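You operate a simulated robot arm through the tools that you are given. There is no shell and no other tool. Be economical: measure what you need, move in short steps, check, and stop when the job is done.

You run a simulated robot arm. Do the job below in one go: nothing can be reset, and whatever is moved stays where it is left.

TASK
Put things in order on the long work table top. At the end: the beaker with an orange ring is on the cream note tray; the blue hydrosol bottle (marked "FENNEL") from the long work table top stands where the beaker with an orange ring stood; the small red flask stands where the blue hydrosol bottle stood; the small teal flask is on the blue weighing dish; whatever was shut is shut again. Leave all else as you found it, and nothing knocked over.

Only the result counts: the job must be done as asked and must still hold three seconds after the hand-in. Knocking over, shifting, dropping, spilling or breaking anything else fails it.

THE ROBOT
A 6-joint arm with a two-finger parallel gripper, fixed in place. Base frame: the origin is at the foot of the arm, x ahead of it, y to its left, z up; the work surface is at about z = 0. Lengths are in m, angles in degrees, forces in N, time in s.
With the tool pointing down near the work surface it reaches from about 0.14 to 0.58 m from the base axis. Its first joint turns from -66.0 to 66.0 degrees. Payload 2.1 kg.
Tool frame: the origin (TCP) lies between the finger pads and is the grasp point; the fingertips stand 0.03 m ahead of it; z points along the fingers, y is the line along which they close. The gripper opens to 0.094 m. The fingers are 0.028 m wide and 0.01 m thick; the gripper's body (0.05 by 0.096 m) begins 0.055 m behind the TCP.
Orientation is that of the tool frame in the base frame, as a unit quaternion [x, y, z, w]. With the fingers straight down and closing along the base's y, the tool's x points along the base's -x, its y along +y and its z along -z.

THE INTERFACE
- The arm moves only by the tool send_rows. Its argument "commands" is a list of rows, each an object of numbers (a shift or turn left out is 0, a gripper value left out holds the last): "dx", "dy", "dz": the shift along the tool's x, y, z in m; "ax", "ay", "az": the turn, a rotation vector about the tool's x, y, z in degrees; "claw": the opening, from 0 (shut) to 1 (fully open). In form: [{"dx": .., "dy": .., "dz": .., "ax": .., "ay": .., "az": .., "claw": ..}, ...]. A call has 1 to 20 rows; each row is the pose to reach, as a shift and turn from the pose commanded when the call began, along the tool's axes at that moment. Rows are played at 5 a second. More than 0.05 m and 8.6 degrees between two rows, or a gripper value outside its range, and nothing of the call is played. A pose out of reach is approached as far as the arm can. The call stops where the force on the tool passes 40 N (or 10 N more than at its start, if that is more) or the arm is blocked; 0.2 s more then pass. Each finger travels about 0.072 m/s and halts on what it meets, pressing with about 22 N; the grip force reading is that of the motor and also rises with nothing between the fingers. The clock runs only during rows and for 0.2 s after the last one: add rows that repeat a pose to give the fingers time. The reply holds the time, the measured pose of the TCP, the force on the tool along the base axes, the opening and the grip force, in the units named above and with some noise.
- Cameras (640 x 400 px; columns grow to the right, rows downward): "scene" is fixed at [0.0464, -0.3502, 0.508]; the picture's right is [0.86, -0.51, 0.00], its down [-0.22, -0.37, -0.90] and it looks along [0.46, 0.78, -0.43] (base axes); focal length 329 px, centre (320, 200). "wrist" rides on the gripper at [0.076, 0.014, -0.102] in the tool frame; the picture's right is [-0.18, 0.98, 0.00], its down [-0.75, -0.14, -0.64] and it looks along [-0.63, -0.12, 0.77] (tool axes); focal length 243 px, centre (320, 200). There is no depth. A picture from a camera that has moved, and an enlarged one, comes with that camera's place and axes in the base frame and with its lens. The place of the scene camera against the robot may be out by one fixed shift of up to 0.018 m in any direction.
- camera(camera): a new picture of that camera. The clock stands still meanwhile.
- enlarge(camera, box): a new picture of the part [left, top, right, bottom] of that camera's present view, enlarged. The clock stands still meanwhile.
- sign_off(): hands the job in; it is judged then, once.

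Work in short steps. Places have to be worked out from the pictures, the camera data and where the tool is seen: move nearer, look again, correct. Check each grasp and each placing, and mend what went wrong. You have 120 turns and 64 pictures in all, those below and enlarged ones among them. Open the gripper and draw the arm clear of the work before you hand the job in, unless the task says otherwise; then end with one line.

The tools are called after ">>>" as name(argument=value, ...) on one line, values as JSON. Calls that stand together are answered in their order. send_rows: Moves the arm, as the interface text tells. Its arguments: {"type":"object","properties":{"commands":{"type":"array","items":{"type":"object","properties":{"dx":{"type":"number"},"dy":{"type":"number"},"dz":{"type":"number"},"ax":{"type":"number"},"ay":{"type":"number"},"az":{"type":"number"},"claw":{"type":"number"}}}}},"required":["commands"]} The other tools are called the same way: camera (camera) takes a picture; enlarge (camera, box) takes an enlarged picture of a part of a camera's view; sign_off () hands the job in.

At the start:

```text
time: 0.0
tool_pos: [0.2888, 0.045, 0.3176]
orientation: [0.0, 1.0, -0.001, 0.001]
force: [-0.2, -0.5, -0.6]
grip_width: 0.0941
gripper_force: 0.2
```

scene: 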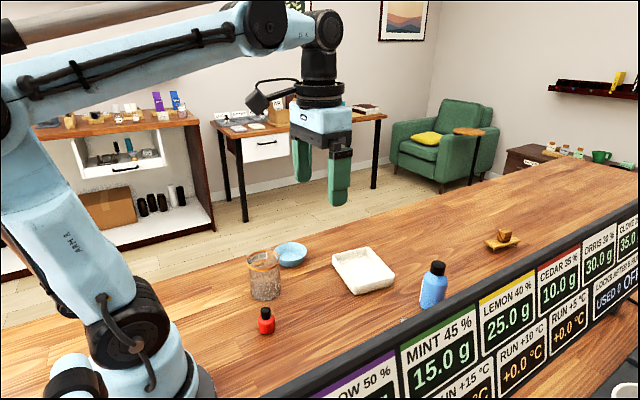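
wrist: 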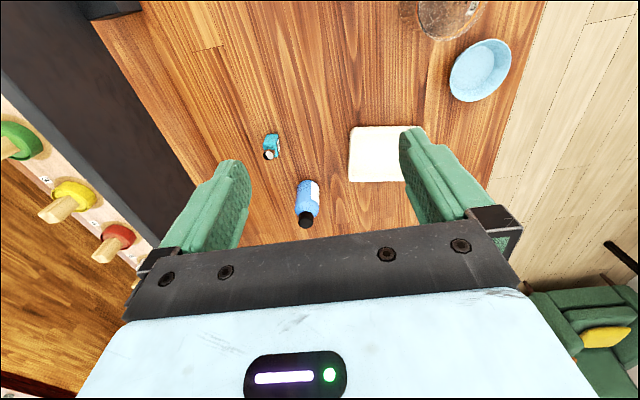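

The layout is roughly clear: beaker about (0.22,0.19), red flask (0.19,0.10), blue bottle (0.51,-0.02), tray (0.46,0.16), dish (0.34,0.30), teal flask (0.41,-0.07). I'll enlarge the views for detail.

>>> enlarge(camera="scene", box=[220, 220, 420, 345])

>>> enlarge(camera="scene", box=[380, 210, 560, 330])

>>> enlarge(camera="wrist", box=[230, 100, 430, 240])

>>> enlarge(camera="wrist", box=[380, 0, 540, 110])

```text
3.20 times, centred on (320, 282) of scene
camera zoom: at [0.0464, -0.3502, 0.508], right [0.86, -0.51, 0.0], down [-0.22, -0.37, -0.9], along [0.46, 0.78, -0.43], focal length 1052 px, centre (320, -64)
```

zoom: 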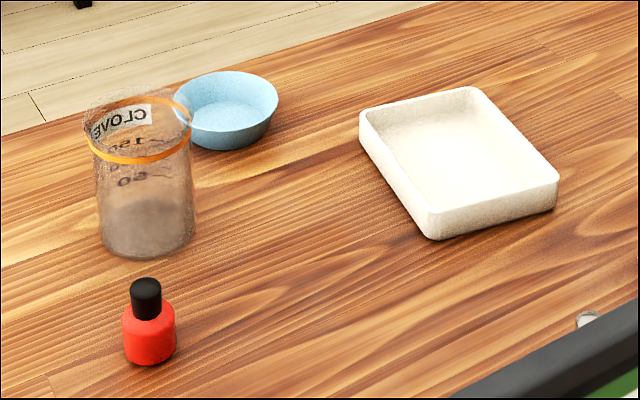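

```text
3.33 times, centred on (470, 270) of scene
camera zoom: at [0.0464, -0.3502, 0.508], right [0.86, -0.51, 0.0], down [-0.22, -0.37, -0.9], along [0.46, 0.78, -0.43], focal length 1096 px, centre (-180, -33)
```

zoom: 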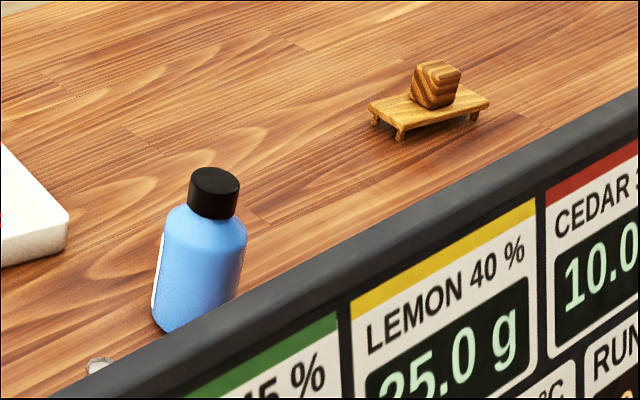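

```text
2.86 times, centred on (330, 170) of wrist
camera zoom: at [0.211, 0.0585, 0.4211], right [0.18, 0.98, 0.0], down [0.75, -0.14, 0.64], along [0.63, -0.12, -0.77], focal length 693 px, centre (291, 286)
```

zoom: 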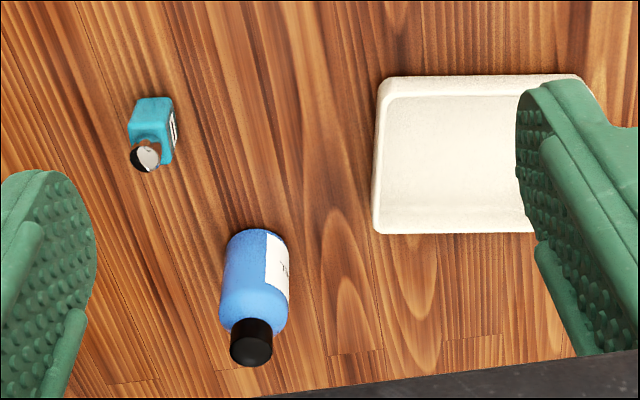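

```text
3.64 times, centred on (460, 55) of wrist
camera zoom: at [0.211, 0.0585, 0.4211], right [0.18, 0.98, 0.0], down [0.75, -0.14, 0.64], along [0.63, -0.12, -0.77], focal length 882 px, centre (-189, 727)
```

zoom: 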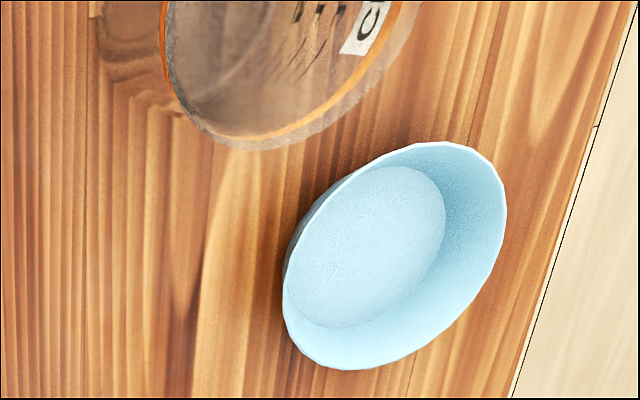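

Nothing looks shut or covering; all four objects are visible. I'll move the wrist over towards the beaker and red flask to locate them precisely.

>>> send_rows(commands=[{"dx": 0.02, "dy": 0.03, "claw": 1}, {"dx": 0.04, "dy": 0.06}, {"dx": 0.06, "dy": 0.09}, {"dx": 0.07, "dy": 0.11}, {"dx": 0.07, "dy": 0.11}])

>>> camera(camera="wrist")

```text
time: 1.2
tool_pos: [0.2179, 0.1558, 0.3191]
orientation: [0.001, 1.0, 0.0, 0.001]
force: [0.4, 0.1, -0.4]
grip_width: 0.0941
gripper_force: 0.0
```

```text
57 pictures are left
camera wrist: at [0.1406, 0.1692, 0.4216], right [0.19, 0.98, 0.0], down [0.75, -0.14, 0.64], along [0.63, -0.12, -0.77], focal length 243 px, centre (320, 200)
```

wrist: 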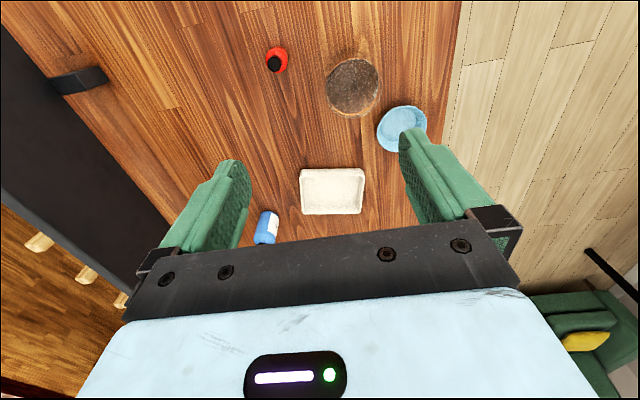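

Everything is in view here. I'll enlarge for measuring.

>>> enlarge(camera="wrist", box=[250, 30, 442, 150])

>>> enlarge(camera="wrist", box=[240, 140, 400, 240])

```text
3.33 times, centred on (346, 90) of wrist
camera zoom: at [0.1406, 0.1692, 0.4216], right [0.19, 0.98, 0.0], down [0.75, -0.14, 0.64], along [0.63, -0.12, -0.77], focal length 809 px, centre (233, 567)
```

zoom: 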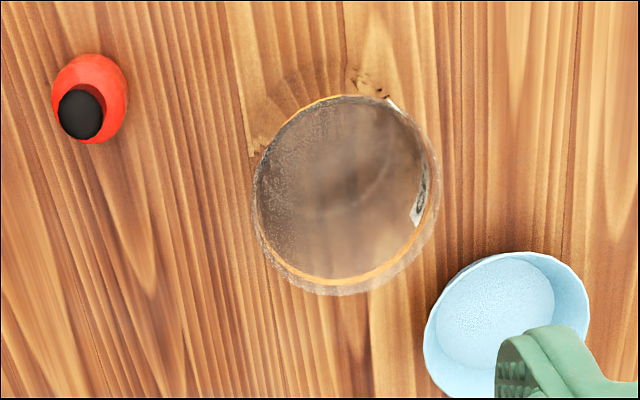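

```text
4.00 times, centred on (320, 190) of wrist
camera zoom: at [0.1406, 0.1692, 0.4216], right [0.19, 0.98, 0.0], down [0.75, -0.14, 0.64], along [0.63, -0.12, -0.77], focal length 970 px, centre (320, 240)
```

zoom: 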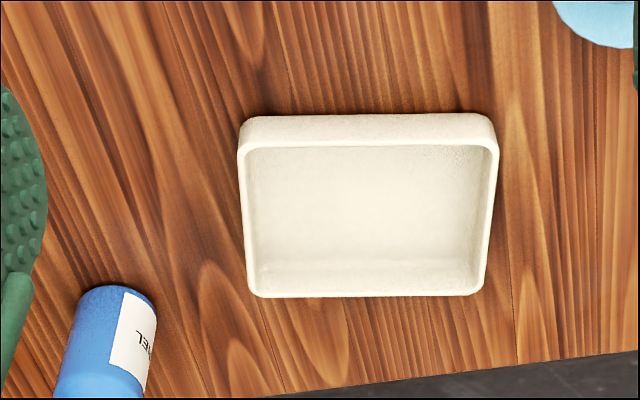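

Beaker ≈ (0.23, 0.19), rim ~0.11 high. I'll move above it, fingers still clear, and look.

>>> send_rows(commands=[{"dx": -0.006, "dy": 0.018, "dz": 0.03}, {"dx": -0.012, "dy": 0.034, "dz": 0.06}, {"dx": -0.012, "dy": 0.034, "dz": 0.1}, {"dx": -0.012, "dy": 0.034, "dz": 0.11}, {"dx": -0.012, "dy": 0.034, "dz": 0.11}])

>>> camera(camera="wrist")

>>> camera(camera="scene")

```text
time: 2.4
tool_pos: [0.2319, 0.1903, 0.2084]
orientation: [-0.001, 1.0, -0.001, 0.0]
force: [0.8, -0.1, -0.6]
grip_width: 0.0941
gripper_force: 0.2
```

```text
54 pictures are left
camera wrist: at [0.1534, 0.2036, 0.3108], right [0.18, 0.98, 0.0], down [0.75, -0.14, 0.64], along [0.63, -0.12, -0.77], focal length 243 px, centre (320, 200)
```

wrist: 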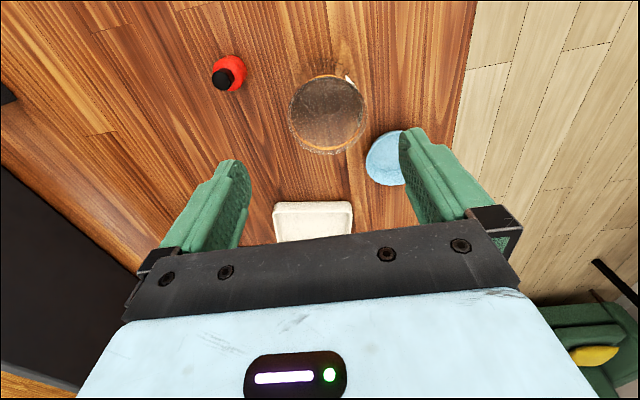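

```text
53 pictures are left
```

scene: 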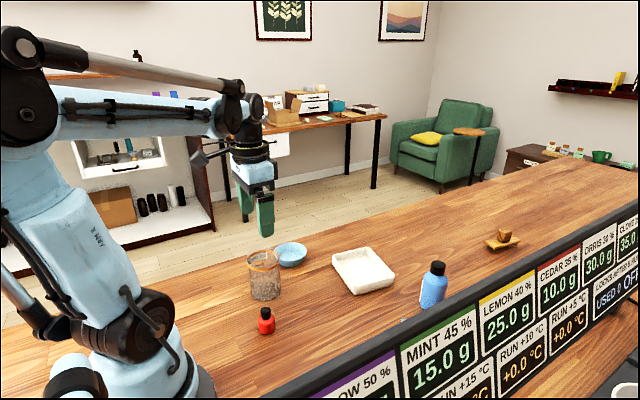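

Beaker axis ≈ (0.231, 0.194). Descending to just astride the rim and checking.

>>> send_rows(commands=[{"dx": 0.001, "dy": 0.004, "dz": 0.03}, {"dx": 0.001, "dy": 0.004, "dz": 0.06}, {"dx": 0.001, "dy": 0.004, "dz": 0.08}, {"dx": 0.001, "dy": 0.004, "dz": 0.08}])

>>> camera(camera="wrist")

>>> enlarge(camera="scene", box=[200, 190, 360, 340])

```text
time: 3.4
tool_pos: [0.2292, 0.1927, 0.1287]
orientation: [0.0, 1.0, 0.0, 0.001]
force: [0.8, 0.1, 0.1]
grip_width: 0.0942
gripper_force: 0.0
```

```text
52 pictures are left
camera wrist: at [0.152, 0.2062, 0.2309], right [0.18, 0.98, 0.0], down [0.75, -0.14, 0.64], along [0.63, -0.12, -0.77], focal length 243 px, centre (320, 200)
```

wrist: 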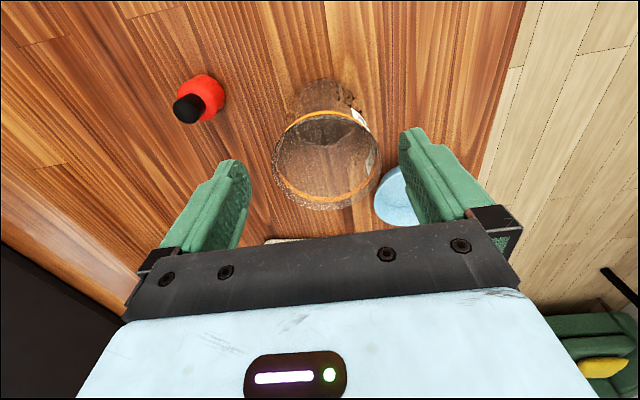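

```text
2.67 times, centred on (280, 265) of scene
camera zoom: at [0.0463, -0.3502, 0.508], right [0.86, -0.51, 0.0], down [-0.22, -0.37, -0.9], along [0.46, 0.78, -0.43], focal length 876 px, centre (427, 27)
```

zoom: 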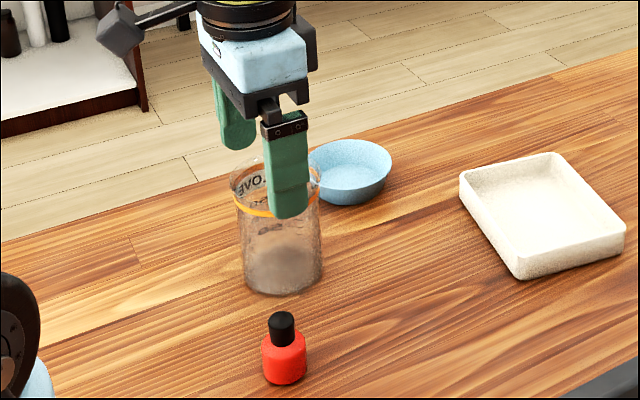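

Beaker centred between the fingers (centre ≈ (0.230, 0.195), rim ≈ 0.095 m). Descend to z=0.065 and close.

>>> send_rows(commands=[{"dy": 0.002, "dz": 0.02}, {"dy": 0.002, "dz": 0.045}, {"dy": 0.002, "dz": 0.063}, {"dy": 0.002, "dz": 0.063}, {"dy": 0.002, "dz": 0.063, "claw": 0.85}, {"dy": 0.002, "dz": 0.063, "claw": 0.7}, {"dy": 0.002, "dz": 0.063, "claw": 0.6}, {"dy": 0.002, "dz": 0.063, "claw": 0.6}])

```text
time: 5.2
tool_pos: [0.2302, 0.1951, 0.0644]
orientation: [0.0, 1.0, -0.001, 0.0]
force: [0.1, 0.0, -0.3]
grip_width: 0.0736
gripper_force: 21.7
```

Gripped (width 0.074). Lift straight up, then check.

>>> send_rows(commands=[{"dz": -0.01}, {"dz": -0.03}, {"dz": -0.06}, {"dz": -0.095}, {"dz": -0.095}])

>>> camera(camera="scene")

```text
time: 6.4
tool_pos: [0.2287, 0.1959, 0.16]
orientation: [0.0, 1.0, 0.0, -0.001]
force: [0.8, 0.3, -1.2]
grip_width: 0.0734
gripper_force: 21.7
```

```text
50 pictures are left
```

scene: 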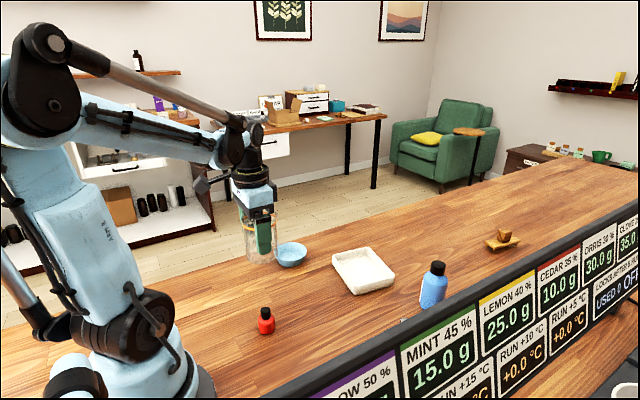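

Beaker is lifted. Carry it smoothly to above the tray (~(0.462, 0.137)).

>>> send_rows(commands=[{"dx": -0.015, "dy": -0.004}, {"dx": -0.045, "dy": -0.012}, {"dx": -0.08, "dy": -0.021}, {"dx": -0.12, "dy": -0.031}, {"dx": -0.16, "dy": -0.041}, {"dx": -0.2, "dy": -0.051}, {"dx": -0.222, "dy": -0.056}, {"dx": -0.232, "dy": -0.059}, {"dx": -0.232, "dy": -0.059}])

>>> camera(camera="wrist")

>>> enlarge(camera="scene", box=[280, 160, 480, 320])

```text
time: 8.4
tool_pos: [0.46, 0.135, 0.1621]
orientation: [0.0, 1.0, 0.001, 0.0]
force: [-0.5, 0.2, -1.4]
grip_width: 0.0733
gripper_force: 21.6
```

```text
49 pictures are left
camera wrist: at [0.3822, 0.1494, 0.2641], right [0.18, 0.98, 0.0], down [0.75, -0.14, 0.64], along [0.63, -0.12, -0.77], focal length 243 px, centre (320, 200)
```

wrist: 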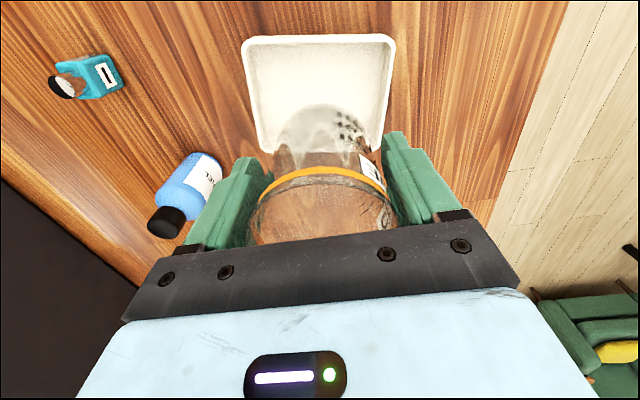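

```text
2.50 times, centred on (380, 240) of scene
camera zoom: at [0.0464, -0.3502, 0.508], right [0.86, -0.51, 0.0], down [-0.22, -0.37, -0.9], along [0.46, 0.78, -0.43], focal length 822 px, centre (170, 100)
```

zoom: 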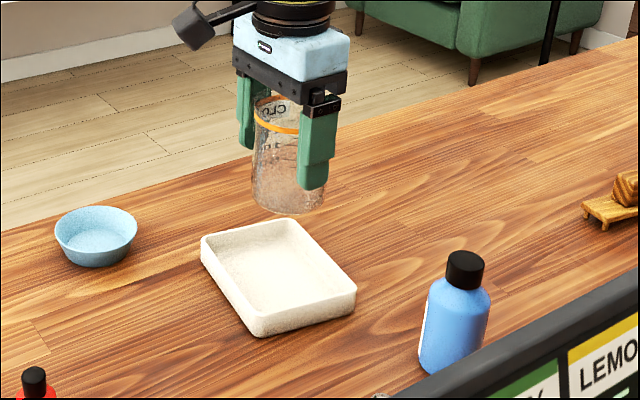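

Tray centre ≈ (0.460, 0.136); the beaker bottom seems ~5–8 mm beyond TCP in x. Shift back 6 mm and lower partway to verify.

>>> send_rows(commands=[{"dx": 0.006, "dy": 0.001, "dz": 0.02}, {"dx": 0.006, "dy": 0.001, "dz": 0.045}, {"dx": 0.006, "dy": 0.001, "dz": 0.06}, {"dx": 0.006, "dy": 0.001, "dz": 0.06}])

>>> enlarge(camera="wrist", box=[200, 40, 440, 240])

>>> enlarge(camera="scene", box=[310, 200, 430, 300])

```text
time: 9.4
tool_pos: [0.4556, 0.1372, 0.0999]
orientation: [0.0, 1.0, 0.0, 0.0]
force: [-0.6, -0.4, -1.5]
grip_width: 0.0733
gripper_force: 21.8
```

```text
2.00 times, centred on (320, 140) of wrist
camera zoom: at [0.3774, 0.1513, 0.2029], right [0.18, 0.98, 0.0], down [0.75, -0.14, 0.64], along [0.63, -0.12, -0.77], focal length 485 px, centre (320, 320)
```

zoom: 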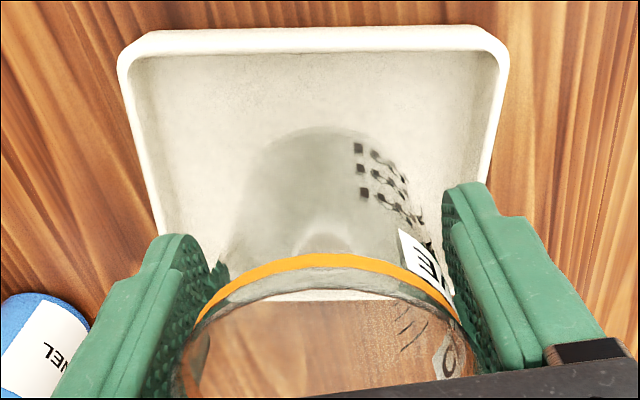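

```text
4.00 times, centred on (370, 250) of scene
camera zoom: at [0.0464, -0.3502, 0.508], right [0.86, -0.51, 0.0], down [-0.22, -0.37, -0.9], along [0.46, 0.78, -0.43], focal length 1315 px, centre (120, 0)
```

zoom: 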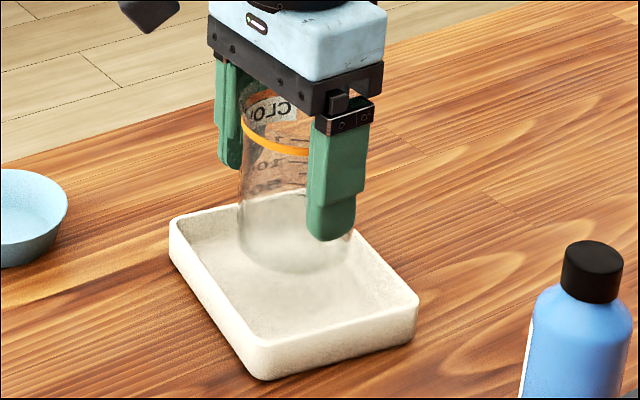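

Beaker is over the tray floor with margins all round. Lower gently to near contact.

>>> send_rows(commands=[{"dx": 0.002, "dz": 0.012}, {"dx": 0.002, "dz": 0.022}, {"dx": 0.002, "dz": 0.027}, {"dx": 0.002, "dz": 0.029}, {"dx": 0.002, "dz": 0.029}])

```text
time: 10.6
tool_pos: [0.4535, 0.1372, 0.0731]
orientation: [0.0, 1.0, -0.001, 0.0]
force: [0.9, -0.5, -0.7]
grip_width: 0.0734
gripper_force: 22.4
```

Force hints near contact; creep down 1 mm steps.

>>> send_rows(commands=[{"dz": 0.001}, {"dz": 0.001}])

>>> send_rows(commands=[{"dz": 0.001}, {"dz": 0.001}])

>>> send_rows(commands=[{"dz": 0.001}, {"dz": 0.001}])

```text
time: 11.2
tool_pos: [0.4535, 0.1355, 0.0711]
orientation: [0.0, 1.0, 0.0, -0.001]
force: [0.9, -0.1, -1.0]
grip_width: 0.0734
gripper_force: 22.2
```

```text
time: 11.8
tool_pos: [0.4537, 0.1376, 0.0698]
orientation: [-0.001, 1.0, 0.001, 0.0]
force: [-0.2, 0.2, -2.5]
grip_width: 0.073
gripper_force: 22.1
```

```text
time: 12.4
tool_pos: [0.4525, 0.1375, 0.0684]
orientation: [-0.001, 1.0, 0.0, 0.0]
force: [0.2, -1.2, 13.3]
grip_width: 0.0734
gripper_force: 22.6
```

Contact felt (13 N). Ease back ~0.5 mm and open gradually, then look.

>>> send_rows(commands=[{"dz": -0.0005}, {"dz": -0.0005, "claw": 0.8}, {"dz": -0.0005, "claw": 0.88}, {"dz": -0.0005, "claw": 0.95}, {"dz": -0.0005, "claw": 1.0}, {"dz": -0.0005, "claw": 1.0}])

>>> enlarge(camera="scene", box=[310, 200, 430, 300])

```text
time: 13.8
tool_pos: [0.4535, 0.1373, 0.0694]
orientation: [0.0, 1.0, 0.0, -0.001]
force: [0.2, 0.1, -0.3]
grip_width: 0.0944
gripper_force: 0.0
```

```text
4.00 times, centred on (370, 250) of scene
camera zoom: at [0.0464, -0.3502, 0.508], right [0.86, -0.51, 0.0], down [-0.22, -0.37, -0.9], along [0.46, 0.78, -0.43], focal length 1315 px, centre (120, 0)
```

zoom: 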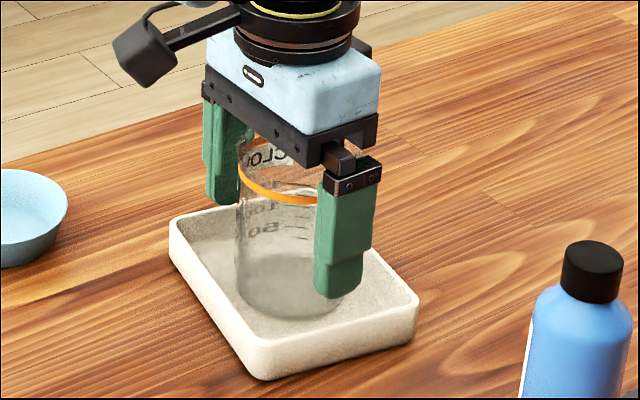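

Beaker stands flat in the tray. Retreat straight up, then move over toward the blue bottle / teal flask.

>>> send_rows(commands=[{"dz": -0.02}, {"dz": -0.06}, {"dz": -0.1}, {"dz": -0.14}, {"dz": -0.17}, {"dz": -0.17, "dy": -0.04}, {"dz": -0.17, "dy": -0.08}, {"dz": -0.17, "dy": -0.12}, {"dz": -0.17, "dy": -0.15}, {"dz": -0.17, "dy": -0.15}])

>>> camera(camera="wrist")

```text
time: 16.0
tool_pos: [0.4514, -0.0131, 0.2382]
orientation: [-0.001, 1.0, 0.001, 0.0]
force: [0.5, 0.3, 0.1]
grip_width: 0.0939
gripper_force: 0.0
```

```text
44 pictures are left
camera wrist: at [0.374, -0.0005, 0.3403], right [0.18, 0.98, 0.0], down [0.75, -0.14, 0.64], along [0.63, -0.12, -0.77], focal length 243 px, centre (320, 200)
```

wrist: 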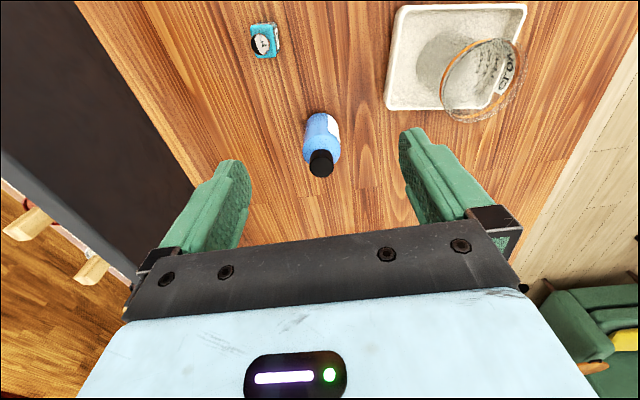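

Blue bottle axis ≈ (0.512, -0.025), height ~0.105. Move over it and check before descending.

>>> send_rows(commands=[{"dx": -0.03, "dy": -0.006}, {"dx": -0.06, "dy": -0.012}, {"dx": -0.06, "dy": -0.012, "dz": 0.03}, {"dx": -0.06, "dy": -0.012, "dz": 0.06}, {"dx": -0.06, "dy": -0.012, "dz": 0.085}, {"dx": -0.06, "dy": -0.012, "dz": 0.085}])

>>> camera(camera="wrist")

>>> enlarge(camera="scene", box=[360, 180, 520, 330])

```text
time: 17.4
tool_pos: [0.5121, -0.026, 0.1543]
orientation: [0.0, 1.0, 0.0, 0.001]
force: [-0.1, 1.2, -0.3]
grip_width: 0.0938
gripper_force: 0.1
```

```text
43 pictures are left
camera wrist: at [0.4359, -0.0128, 0.2557], right [0.18, 0.98, 0.0], down [0.75, -0.14, 0.64], along [0.63, -0.12, -0.77], focal length 243 px, centre (320, 200)
```

wrist: 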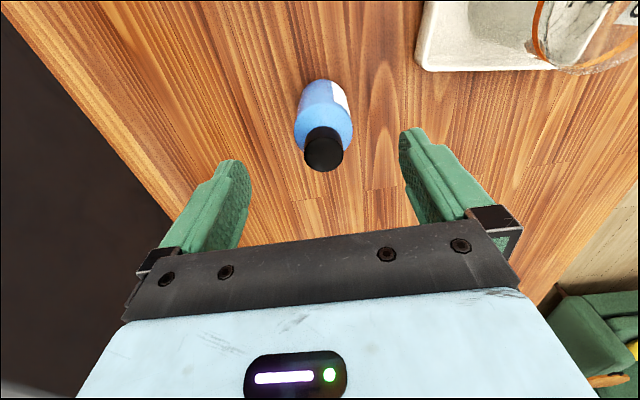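

```text
2.67 times, centred on (440, 255) of scene
camera zoom: at [0.0464, -0.3502, 0.508], right [0.86, -0.51, 0.0], down [-0.22, -0.37, -0.9], along [0.46, 0.78, -0.43], focal length 876 px, centre (0, 53)
```

zoom: 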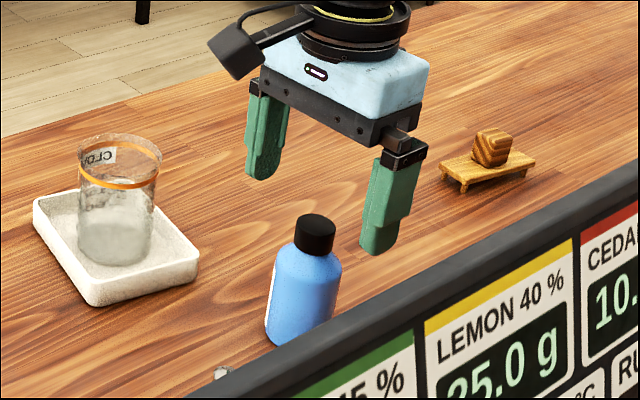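

Aligned: bottle at ≈ (0.513, -0.0245). Descend to z=0.065 and grip.

>>> send_rows(commands=[{"dx": -0.002, "dy": 0.002, "dz": 0.03}, {"dx": -0.002, "dy": 0.002, "dz": 0.06}, {"dx": -0.002, "dy": 0.002, "dz": 0.089}, {"dx": -0.002, "dy": 0.002, "dz": 0.089}, {"dx": -0.002, "dy": 0.002, "dz": 0.089, "claw": 0.7}, {"dx": -0.002, "dy": 0.002, "dz": 0.089, "claw": 0.5}, {"dx": -0.002, "dy": 0.002, "dz": 0.089, "claw": 0.4}, {"dx": -0.002, "dy": 0.002, "dz": 0.089, "claw": 0.4}, {"dx": -0.002, "dy": 0.002, "dz": 0.089, "claw": 0.4}])

>>> enlarge(camera="scene", box=[360, 180, 520, 330])

```text
time: 19.4
tool_pos: [0.5162, -0.0229, 0.0628]
orientation: [0.0, 1.0, 0.0, 0.0]
force: [-0.4, -1.0, 0.3]
grip_width: 0.0477
gripper_force: 21.9
```

```text
2.67 times, centred on (440, 255) of scene
camera zoom: at [0.0464, -0.3502, 0.508], right [0.86, -0.51, 0.0], down [-0.22, -0.37, -0.9], along [0.46, 0.78, -0.43], focal length 876 px, centre (0, 53)
```

zoom: 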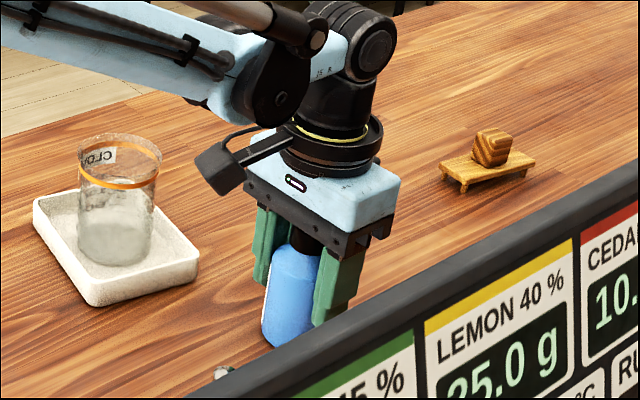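

Held. Lift 0.12 m and carry toward the beaker's old spot (0.230, 0.195).

>>> send_rows(commands=[{"dz": -0.01}, {"dz": -0.04}, {"dz": -0.08}, {"dz": -0.11}, {"dz": -0.12}, {"dx": 0.015, "dy": 0.011, "dz": -0.12}, {"dx": 0.04, "dy": 0.03, "dz": -0.12}, {"dx": 0.07, "dy": 0.054, "dz": -0.12}, {"dx": 0.105, "dy": 0.081, "dz": -0.12}, {"dx": 0.14, "dy": 0.108, "dz": -0.12}, {"dx": 0.175, "dy": 0.135, "dz": -0.12}, {"dx": 0.21, "dy": 0.161, "dz": -0.12}, {"dx": 0.24, "dy": 0.184, "dz": -0.12}, {"dx": 0.265, "dy": 0.203, "dz": -0.12}, {"dx": 0.278, "dy": 0.213, "dz": -0.12}, {"dx": 0.284, "dy": 0.218, "dz": -0.12}, {"dx": 0.284, "dy": 0.218, "dz": -0.12}])

>>> camera(camera="scene")

>>> camera(camera="wrist")

```text
time: 23.0
tool_pos: [0.2309, 0.194, 0.1856]
orientation: [0.0, 1.0, 0.0, -0.001]
force: [0.0, -0.4, -1.9]
grip_width: 0.0477
gripper_force: 21.6
```

```text
40 pictures are left
```

scene: 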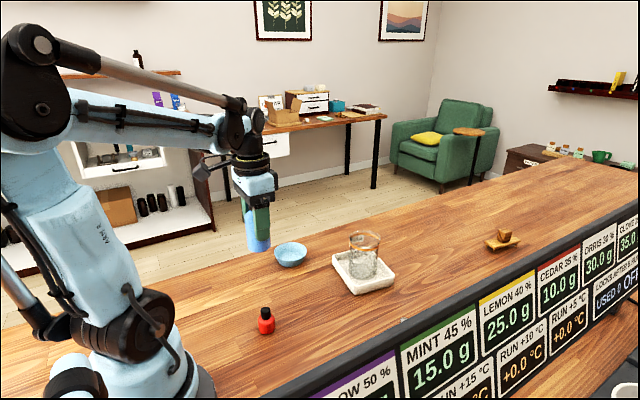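

```text
39 pictures are left
camera wrist: at [0.1545, 0.2075, 0.2869], right [0.19, 0.98, 0.0], down [0.75, -0.14, 0.64], along [0.63, -0.12, -0.77], focal length 243 px, centre (320, 200)
```

wrist: 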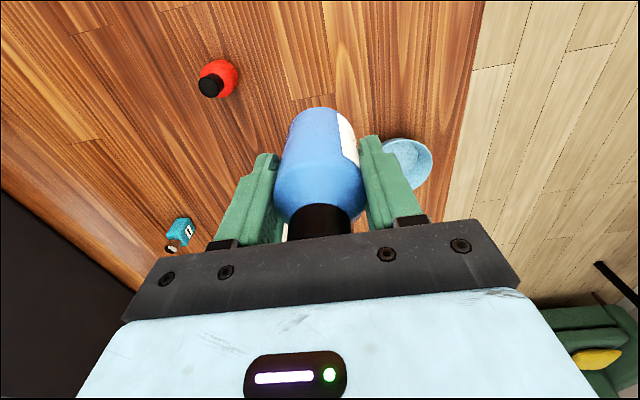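

Lower the bottle to ~8 mm above the table and compare its base pixel with the old beaker base in the scene view.

>>> send_rows(commands=[{"dz": 0.02}, {"dz": 0.055}, {"dz": 0.09}, {"dz": 0.11}, {"dz": 0.115}, {"dz": 0.115}])

>>> enlarge(camera="scene", box=[220, 220, 420, 345])

```text
time: 24.4
tool_pos: [0.2307, 0.1944, 0.0675]
orientation: [0.0, 1.0, -0.001, 0.0]
force: [0.7, -0.1, -1.2]
grip_width: 0.0475
gripper_force: 21.7
```

```text
3.20 times, centred on (320, 282) of scene
camera zoom: at [0.0464, -0.3502, 0.508], right [0.86, -0.51, 0.0], down [-0.22, -0.37, -0.9], along [0.46, 0.78, -0.43], focal length 1052 px, centre (320, -64)
```

zoom: 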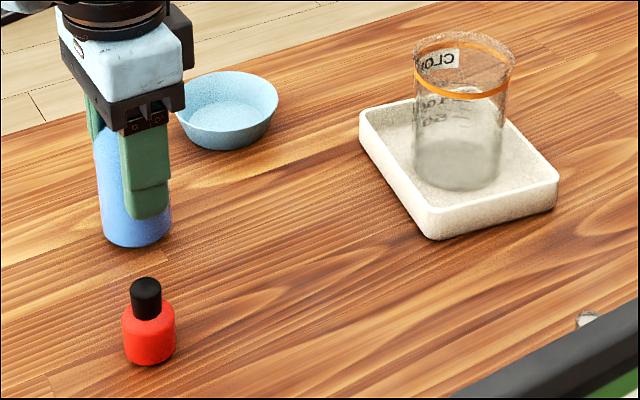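

The beaker's base centre was at ~(147, 229) in this zoom; the bottle's is at ~(136, 229): it needs ~7 mm in +x, −3 mm in y. Shift and check again.

>>> send_rows(commands=[{"dx": -0.004, "dy": -0.0015}, {"dx": -0.007, "dy": -0.003}, {"dx": -0.007, "dy": -0.003}])

>>> enlarge(camera="scene", box=[220, 220, 420, 345])

```text
time: 25.2
tool_pos: [0.2378, 0.1917, 0.0703]
orientation: [0.0, 1.0, 0.0, 0.0]
force: [-0.7, 0.1, -0.6]
grip_width: 0.0477
gripper_force: 22.0
```

```text
3.20 times, centred on (320, 282) of scene
camera zoom: at [0.0464, -0.3502, 0.508], right [0.86, -0.51, 0.0], down [-0.22, -0.37, -0.9], along [0.46, 0.78, -0.43], focal length 1052 px, centre (320, -64)
```

zoom: 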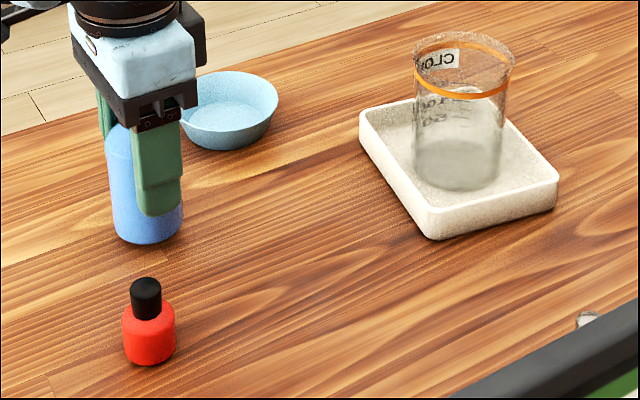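

Column now matches. Creep down until contact.

>>> send_rows(commands=[{"dz": 0.002}, {"dz": 0.003}])

>>> send_rows(commands=[{"dz": 0.001}, {"dz": 0.001}])

>>> send_rows(commands=[{"dz": 0.001}, {"dz": 0.001}])

```text
time: 25.8
tool_pos: [0.2383, 0.1921, 0.0665]
orientation: [0.0, 1.0, 0.0, 0.0]
force: [-0.6, 0.4, -1.5]
grip_width: 0.0476
gripper_force: 22.2
```

```text
time: 26.4
tool_pos: [0.238, 0.1915, 0.0647]
orientation: [0.0, 1.0, 0.0, 0.001]
force: [1.0, 0.1, -1.5]
grip_width: 0.0477
gripper_force: 21.7
```

```text
time: 27.0
tool_pos: [0.2372, 0.1904, 0.064]
orientation: [0.001, 1.0, 0.001, 0.0]
force: [0.6, 0.0, -1.8]
grip_width: 0.0475
gripper_force: 22.0
```

No contact yet; continue down a bit.

>>> send_rows(commands=[{"dz": 0.001}, {"dz": 0.001}])

>>> send_rows(commands=[{"dz": 0.0007}, {"dz": 0.0007}])

```text
time: 27.6
tool_pos: [0.2388, 0.1915, 0.0636]
orientation: [0.001, 1.0, 0.0, 0.0]
force: [-1.1, -1.4, 8.4]
grip_width: 0.0477
gripper_force: 22.0
```

```text
time: 28.2
tool_pos: [0.2383, 0.1921, 0.0629]
orientation: [0.001, 1.0, 0.0, 0.0]
force: [1.7, -4.0, 11.5]
grip_width: 0.0476
gripper_force: 22.2
```

Contact made. Back off slightly, open (slowly), and rise straight up.

>>> send_rows(commands=[{"dz": -0.001}, {"dz": -0.001, "claw": 0.6}, {"dz": -0.001, "claw": 0.75}, {"dz": -0.001, "claw": 0.9}, {"dz": -0.001, "claw": 0.95}, {"dz": -0.001, "claw": 0.95}, {"dz": -0.02}, {"dz": -0.06}, {"dz": -0.1}, {"dz": -0.14}, {"dz": -0.16}, {"dz": -0.16}])

>>> camera(camera="wrist")

>>> enlarge(camera="scene", box=[220, 220, 420, 345])

```text
time: 30.8
tool_pos: [0.2392, 0.1899, 0.2235]
orientation: [0.0, 1.0, 0.0, 0.0]
force: [0.3, -0.6, -0.4]
grip_width: 0.0895
gripper_force: 0.1
```

```text
36 pictures are left
camera wrist: at [0.1617, 0.2039, 0.3254], right [0.18, 0.98, 0.0], down [0.75, -0.14, 0.64], along [0.63, -0.12, -0.77], focal length 243 px, centre (320, 200)
```

wrist: 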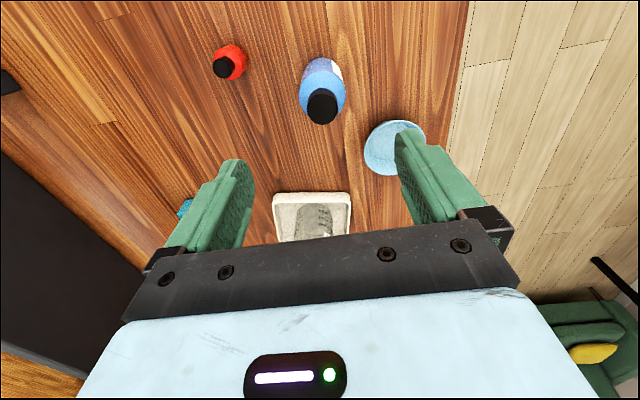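

```text
3.20 times, centred on (320, 282) of scene
camera zoom: at [0.0464, -0.3502, 0.508], right [0.86, -0.51, 0.0], down [-0.22, -0.37, -0.9], along [0.46, 0.78, -0.43], focal length 1052 px, centre (320, -64)
```

zoom: 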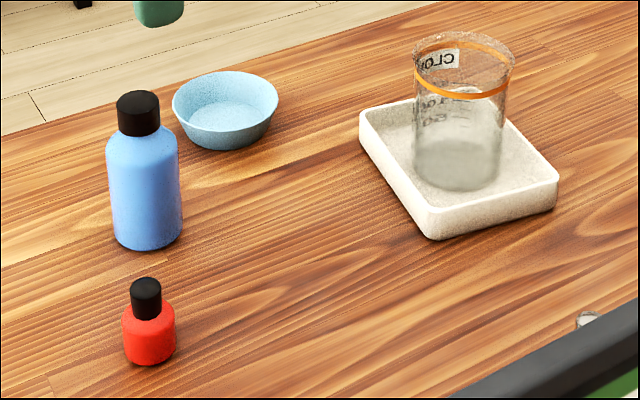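

Bottle stands where the beaker stood. Red flask ≈ (0.198, 0.093). Move over it with gripper partly closed, and look.

>>> send_rows(commands=[{"dx": 0.012, "dy": -0.03, "claw": 0.75}, {"dx": 0.025, "dy": -0.06}, {"dx": 0.041, "dy": -0.09}, {"dx": 0.041, "dy": -0.097, "dz": 0.04}, {"dx": 0.041, "dy": -0.097, "dz": 0.08}, {"dx": 0.041, "dy": -0.097, "dz": 0.11}, {"dx": 0.041, "dy": -0.097, "dz": 0.11}])

>>> camera(camera="wrist")

>>> enlarge(camera="scene", box=[200, 220, 360, 345])

```text
time: 32.4
tool_pos: [0.1978, 0.0961, 0.1108]
orientation: [0.0, 1.0, 0.0, 0.0]
force: [0.7, -1.0, -1.2]
grip_width: 0.0705
gripper_force: 0.0
```

```text
34 pictures are left
camera wrist: at [0.1213, 0.1091, 0.2132], right [0.18, 0.98, 0.0], down [0.75, -0.14, 0.64], along [0.63, -0.12, -0.77], focal length 243 px, centre (320, 200)
```

wrist: 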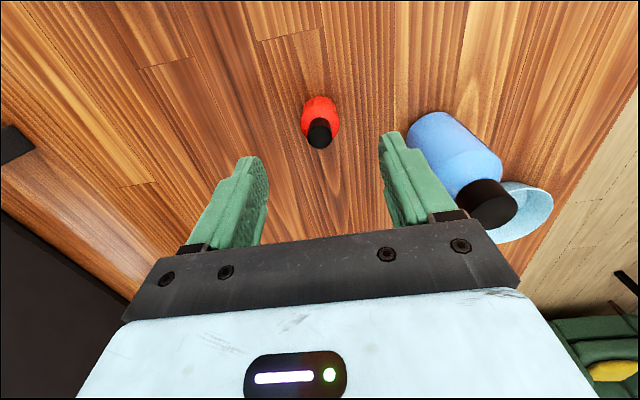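

```text
3.20 times, centred on (280, 282) of scene
camera zoom: at [0.0463, -0.3502, 0.508], right [0.86, -0.51, 0.0], down [-0.22, -0.37, -0.9], along [0.46, 0.78, -0.43], focal length 1052 px, centre (448, -64)
```

zoom: 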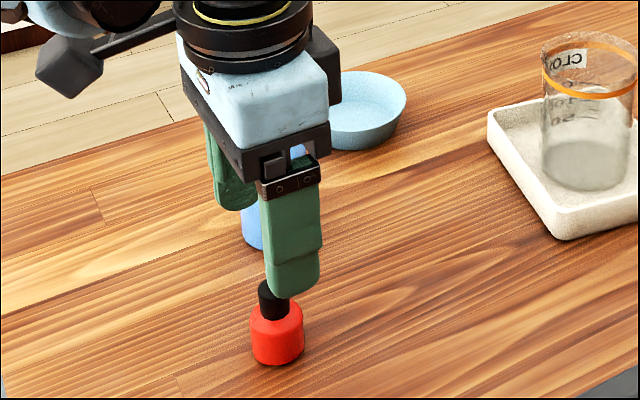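

Red flask ≈ (0.195, 0.095), aligned; the blue bottle is ~2 cm clear of the right finger. Descend in steps and grip.

>>> send_rows(commands=[{"dx": 0.003, "dy": -0.001, "dz": 0.025}, {"dx": 0.003, "dy": -0.001, "dz": 0.05}, {"dx": 0.003, "dy": -0.001, "dz": 0.072}, {"dx": 0.003, "dy": -0.001, "dz": 0.072}])

>>> enlarge(camera="scene", box=[200, 220, 360, 345])

>>> camera(camera="wrist")

```text
time: 33.4
tool_pos: [0.1952, 0.0929, 0.0398]
orientation: [0.0, 1.0, 0.0, 0.0]
force: [-0.2, -0.3, 0.2]
grip_width: 0.0705
gripper_force: 0.1
```

```text
3.20 times, centred on (280, 282) of scene
camera zoom: at [0.0463, -0.3502, 0.508], right [0.86, -0.51, 0.0], down [-0.22, -0.37, -0.9], along [0.46, 0.78, -0.43], focal length 1052 px, centre (448, -64)
```

zoom: 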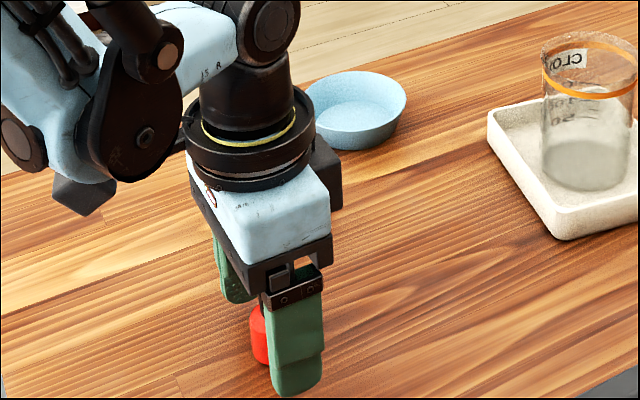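

```text
31 pictures are left
camera wrist: at [0.1176, 0.1066, 0.1438], right [0.18, 0.98, 0.0], down [0.75, -0.14, 0.64], along [0.63, -0.12, -0.77], focal length 243 px, centre (320, 200)
```

wrist: 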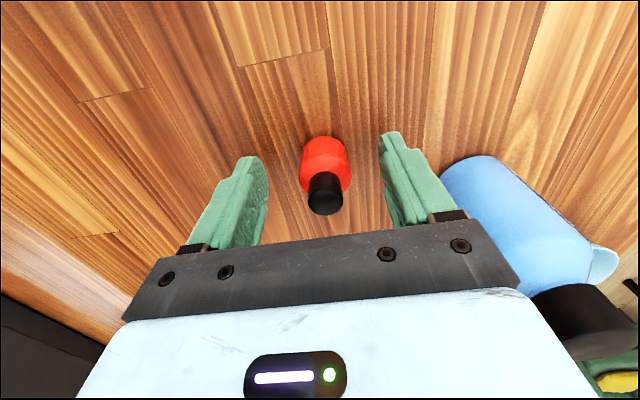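

Flask is between the fingers, maybe ~3 mm nearer to base. Nudge, lower 3 mm, close.

>>> send_rows(commands=[{"dx": 0.003, "dz": 0.003}, {"dx": 0.003, "dz": 0.003, "claw": 0.55}, {"dx": 0.003, "dz": 0.003, "claw": 0.4}, {"dx": 0.003, "dz": 0.003, "claw": 0.25}, {"dx": 0.003, "dz": 0.003, "claw": 0.22}, {"dx": 0.003, "dz": 0.003, "claw": 0.22}])

```text
time: 34.8
tool_pos: [0.1923, 0.0931, 0.0376]
orientation: [0.001, 1.0, 0.0, 0.0]
force: [-0.6, -0.3, 0.4]
grip_width: 0.0302
gripper_force: 21.8
```

Gripped (30 mm). Lift, and carry toward the bottle's old place (0.514, -0.024).

>>> send_rows(commands=[{"dz": -0.01}, {"dz": -0.04}, {"dz": -0.08}, {"dz": -0.11}, {"dz": -0.12}, {"dx": -0.02, "dy": -0.007, "dz": -0.12}, {"dx": -0.05, "dy": -0.018, "dz": -0.12}, {"dx": -0.09, "dy": -0.033, "dz": -0.12}, {"dx": -0.135, "dy": -0.049, "dz": -0.12}, {"dx": -0.18, "dy": -0.065, "dz": -0.12}, {"dx": -0.22, "dy": -0.08, "dz": -0.12}, {"dx": -0.26, "dy": -0.094, "dz": -0.12}, {"dx": -0.295, "dy": -0.107, "dz": -0.12}, {"dx": -0.315, "dy": -0.114, "dz": -0.12}, {"dx": -0.322, "dy": -0.117, "dz": -0.12}, {"dx": -0.322, "dy": -0.117, "dz": -0.12}])

>>> camera(camera="scene")

```text
time: 38.2
tool_pos: [0.5132, -0.0242, 0.1586]
orientation: [0.001, 1.0, 0.001, 0.0]
force: [-0.2, 0.8, -0.5]
grip_width: 0.0296
gripper_force: 22.1
```

```text
30 pictures are left
```

scene: 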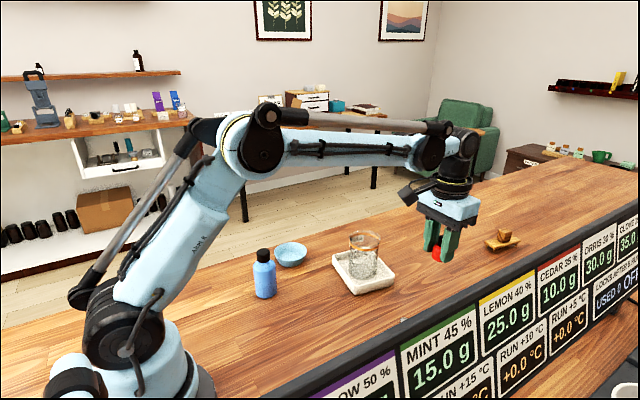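

Lower to ~6 mm above the table and compare with the old bottle base in the scene.

>>> send_rows(commands=[{"dz": 0.02}, {"dz": 0.055}, {"dz": 0.09}, {"dz": 0.11}, {"dz": 0.115}, {"dz": 0.115}])

>>> enlarge(camera="scene", box=[360, 180, 520, 330])

>>> camera(camera="wrist")

```text
time: 39.6
tool_pos: [0.5114, -0.023, 0.0433]
orientation: [-0.001, 1.0, 0.0, 0.0]
force: [-0.7, -0.2, -1.7]
grip_width: 0.0294
gripper_force: 22.3
```

```text
2.67 times, centred on (440, 255) of scene
camera zoom: at [0.0464, -0.3502, 0.508], right [0.86, -0.51, 0.0], down [-0.22, -0.37, -0.9], along [0.46, 0.78, -0.43], focal length 876 px, centre (0, 53)
```

zoom: 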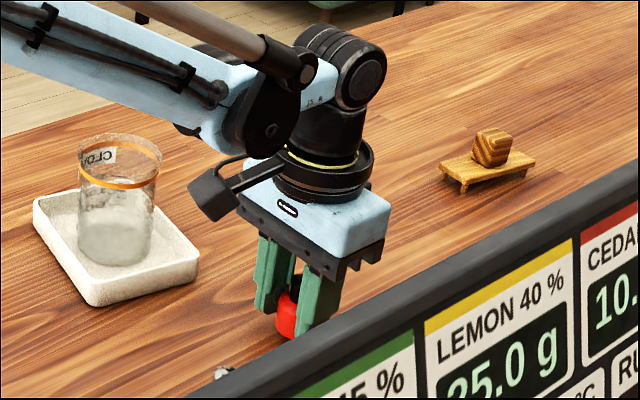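

```text
28 pictures are left
camera wrist: at [0.4353, -0.0093, 0.1462], right [0.18, 0.98, 0.0], down [0.75, -0.14, 0.64], along [0.63, -0.12, -0.77], focal length 243 px, centre (320, 200)
```

wrist: 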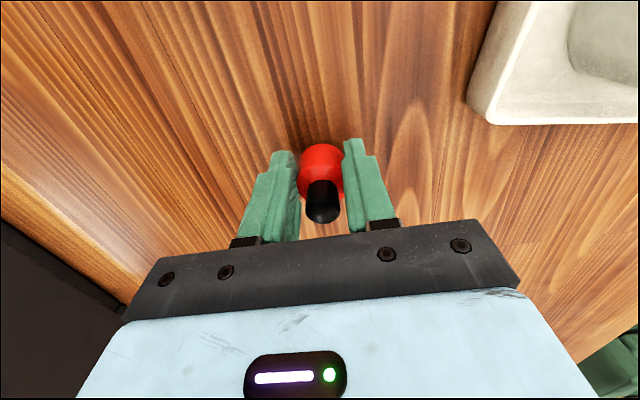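

Red flask base matches the old bottle base position within ~2–3 mm. Creep down to contact.

>>> send_rows(commands=[{"dz": 0.002}, {"dz": 0.003}])

>>> send_rows(commands=[{"dz": 0.001}, {"dz": 0.001}])

>>> send_rows(commands=[{"dz": 0.001}, {"dz": 0.001}])

```text
time: 40.2
tool_pos: [0.5127, -0.0233, 0.04]
orientation: [0.0, 1.0, 0.0, 0.001]
force: [-0.4, -0.4, -0.3]
grip_width: 0.0295
gripper_force: 22.4
```

```text
time: 40.8
tool_pos: [0.5132, -0.0243, 0.0392]
orientation: [0.0, 1.0, 0.0, -0.001]
force: [-0.4, -0.3, -0.4]
grip_width: 0.0295
gripper_force: 22.7
```

```text
time: 41.4
tool_pos: [0.5132, -0.0228, 0.0379]
orientation: [0.0, 1.0, 0.0, -0.001]
force: [-0.3, -1.3, 4.9]
grip_width: 0.0298
gripper_force: 21.9
```

Contact. Release gently, opening moderately, and rise.

>>> send_rows(commands=[{"dz": 0.0}, {"claw": 0.4}, {"claw": 0.55}, {"claw": 0.7}, {"claw": 0.75}, {"claw": 0.75}, {"dz": -0.02}, {"dz": -0.06}, {"dz": -0.1}, {"dz": -0.14}, {"dz": -0.14, "dx": 0.04}, {"dz": -0.14, "dx": 0.08}, {"dz": -0.14, "dx": 0.1}, {"dz": -0.14, "dx": 0.1}])

>>> camera(camera="wrist")

>>> enlarge(camera="scene", box=[380, 210, 560, 330])

```text
time: 44.4
tool_pos: [0.4141, -0.0222, 0.1777]
orientation: [0.001, 1.0, 0.0, 0.0]
force: [1.0, -0.1, -0.8]
grip_width: 0.0705
gripper_force: 0.0
```

```text
27 pictures are left
camera wrist: at [0.3359, -0.0088, 0.2805], right [0.18, 0.98, 0.0], down [0.75, -0.14, 0.64], along [0.63, -0.12, -0.77], focal length 243 px, centre (320, 200)
```

wrist: 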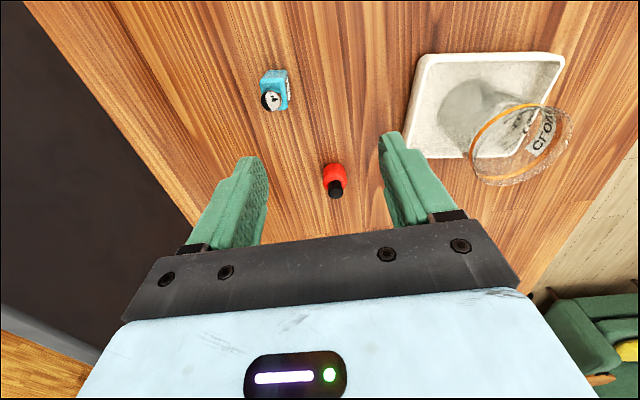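

```text
3.33 times, centred on (470, 270) of scene
camera zoom: at [0.0463, -0.3502, 0.508], right [0.86, -0.51, 0.0], down [-0.22, -0.37, -0.9], along [0.46, 0.78, -0.43], focal length 1096 px, centre (-180, -33)
```

zoom: 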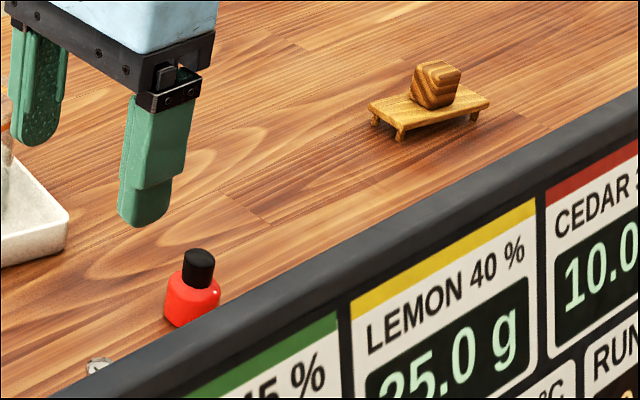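

Red flask stands in the old bottle place. Now zoom on the teal flask to determine position and orientation.

>>> enlarge(camera="wrist", box=[230, 50, 326, 110])

```text
6.67 times, centred on (278, 80) of wrist
camera zoom: at [0.3359, -0.0088, 0.2805], right [0.18, 0.98, 0.0], down [0.75, -0.14, 0.64], along [0.63, -0.12, -0.77], focal length 1618 px, centre (600, 1000)
```

zoom: 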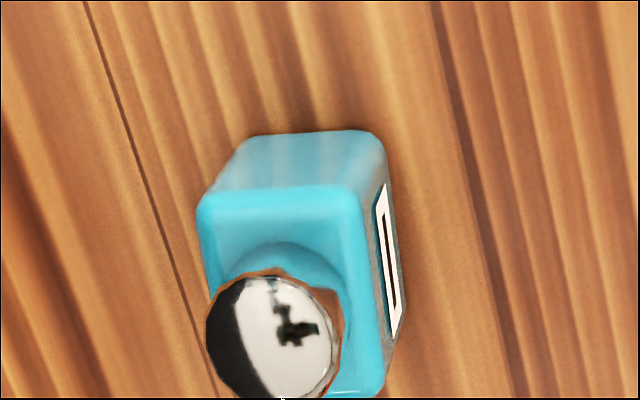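

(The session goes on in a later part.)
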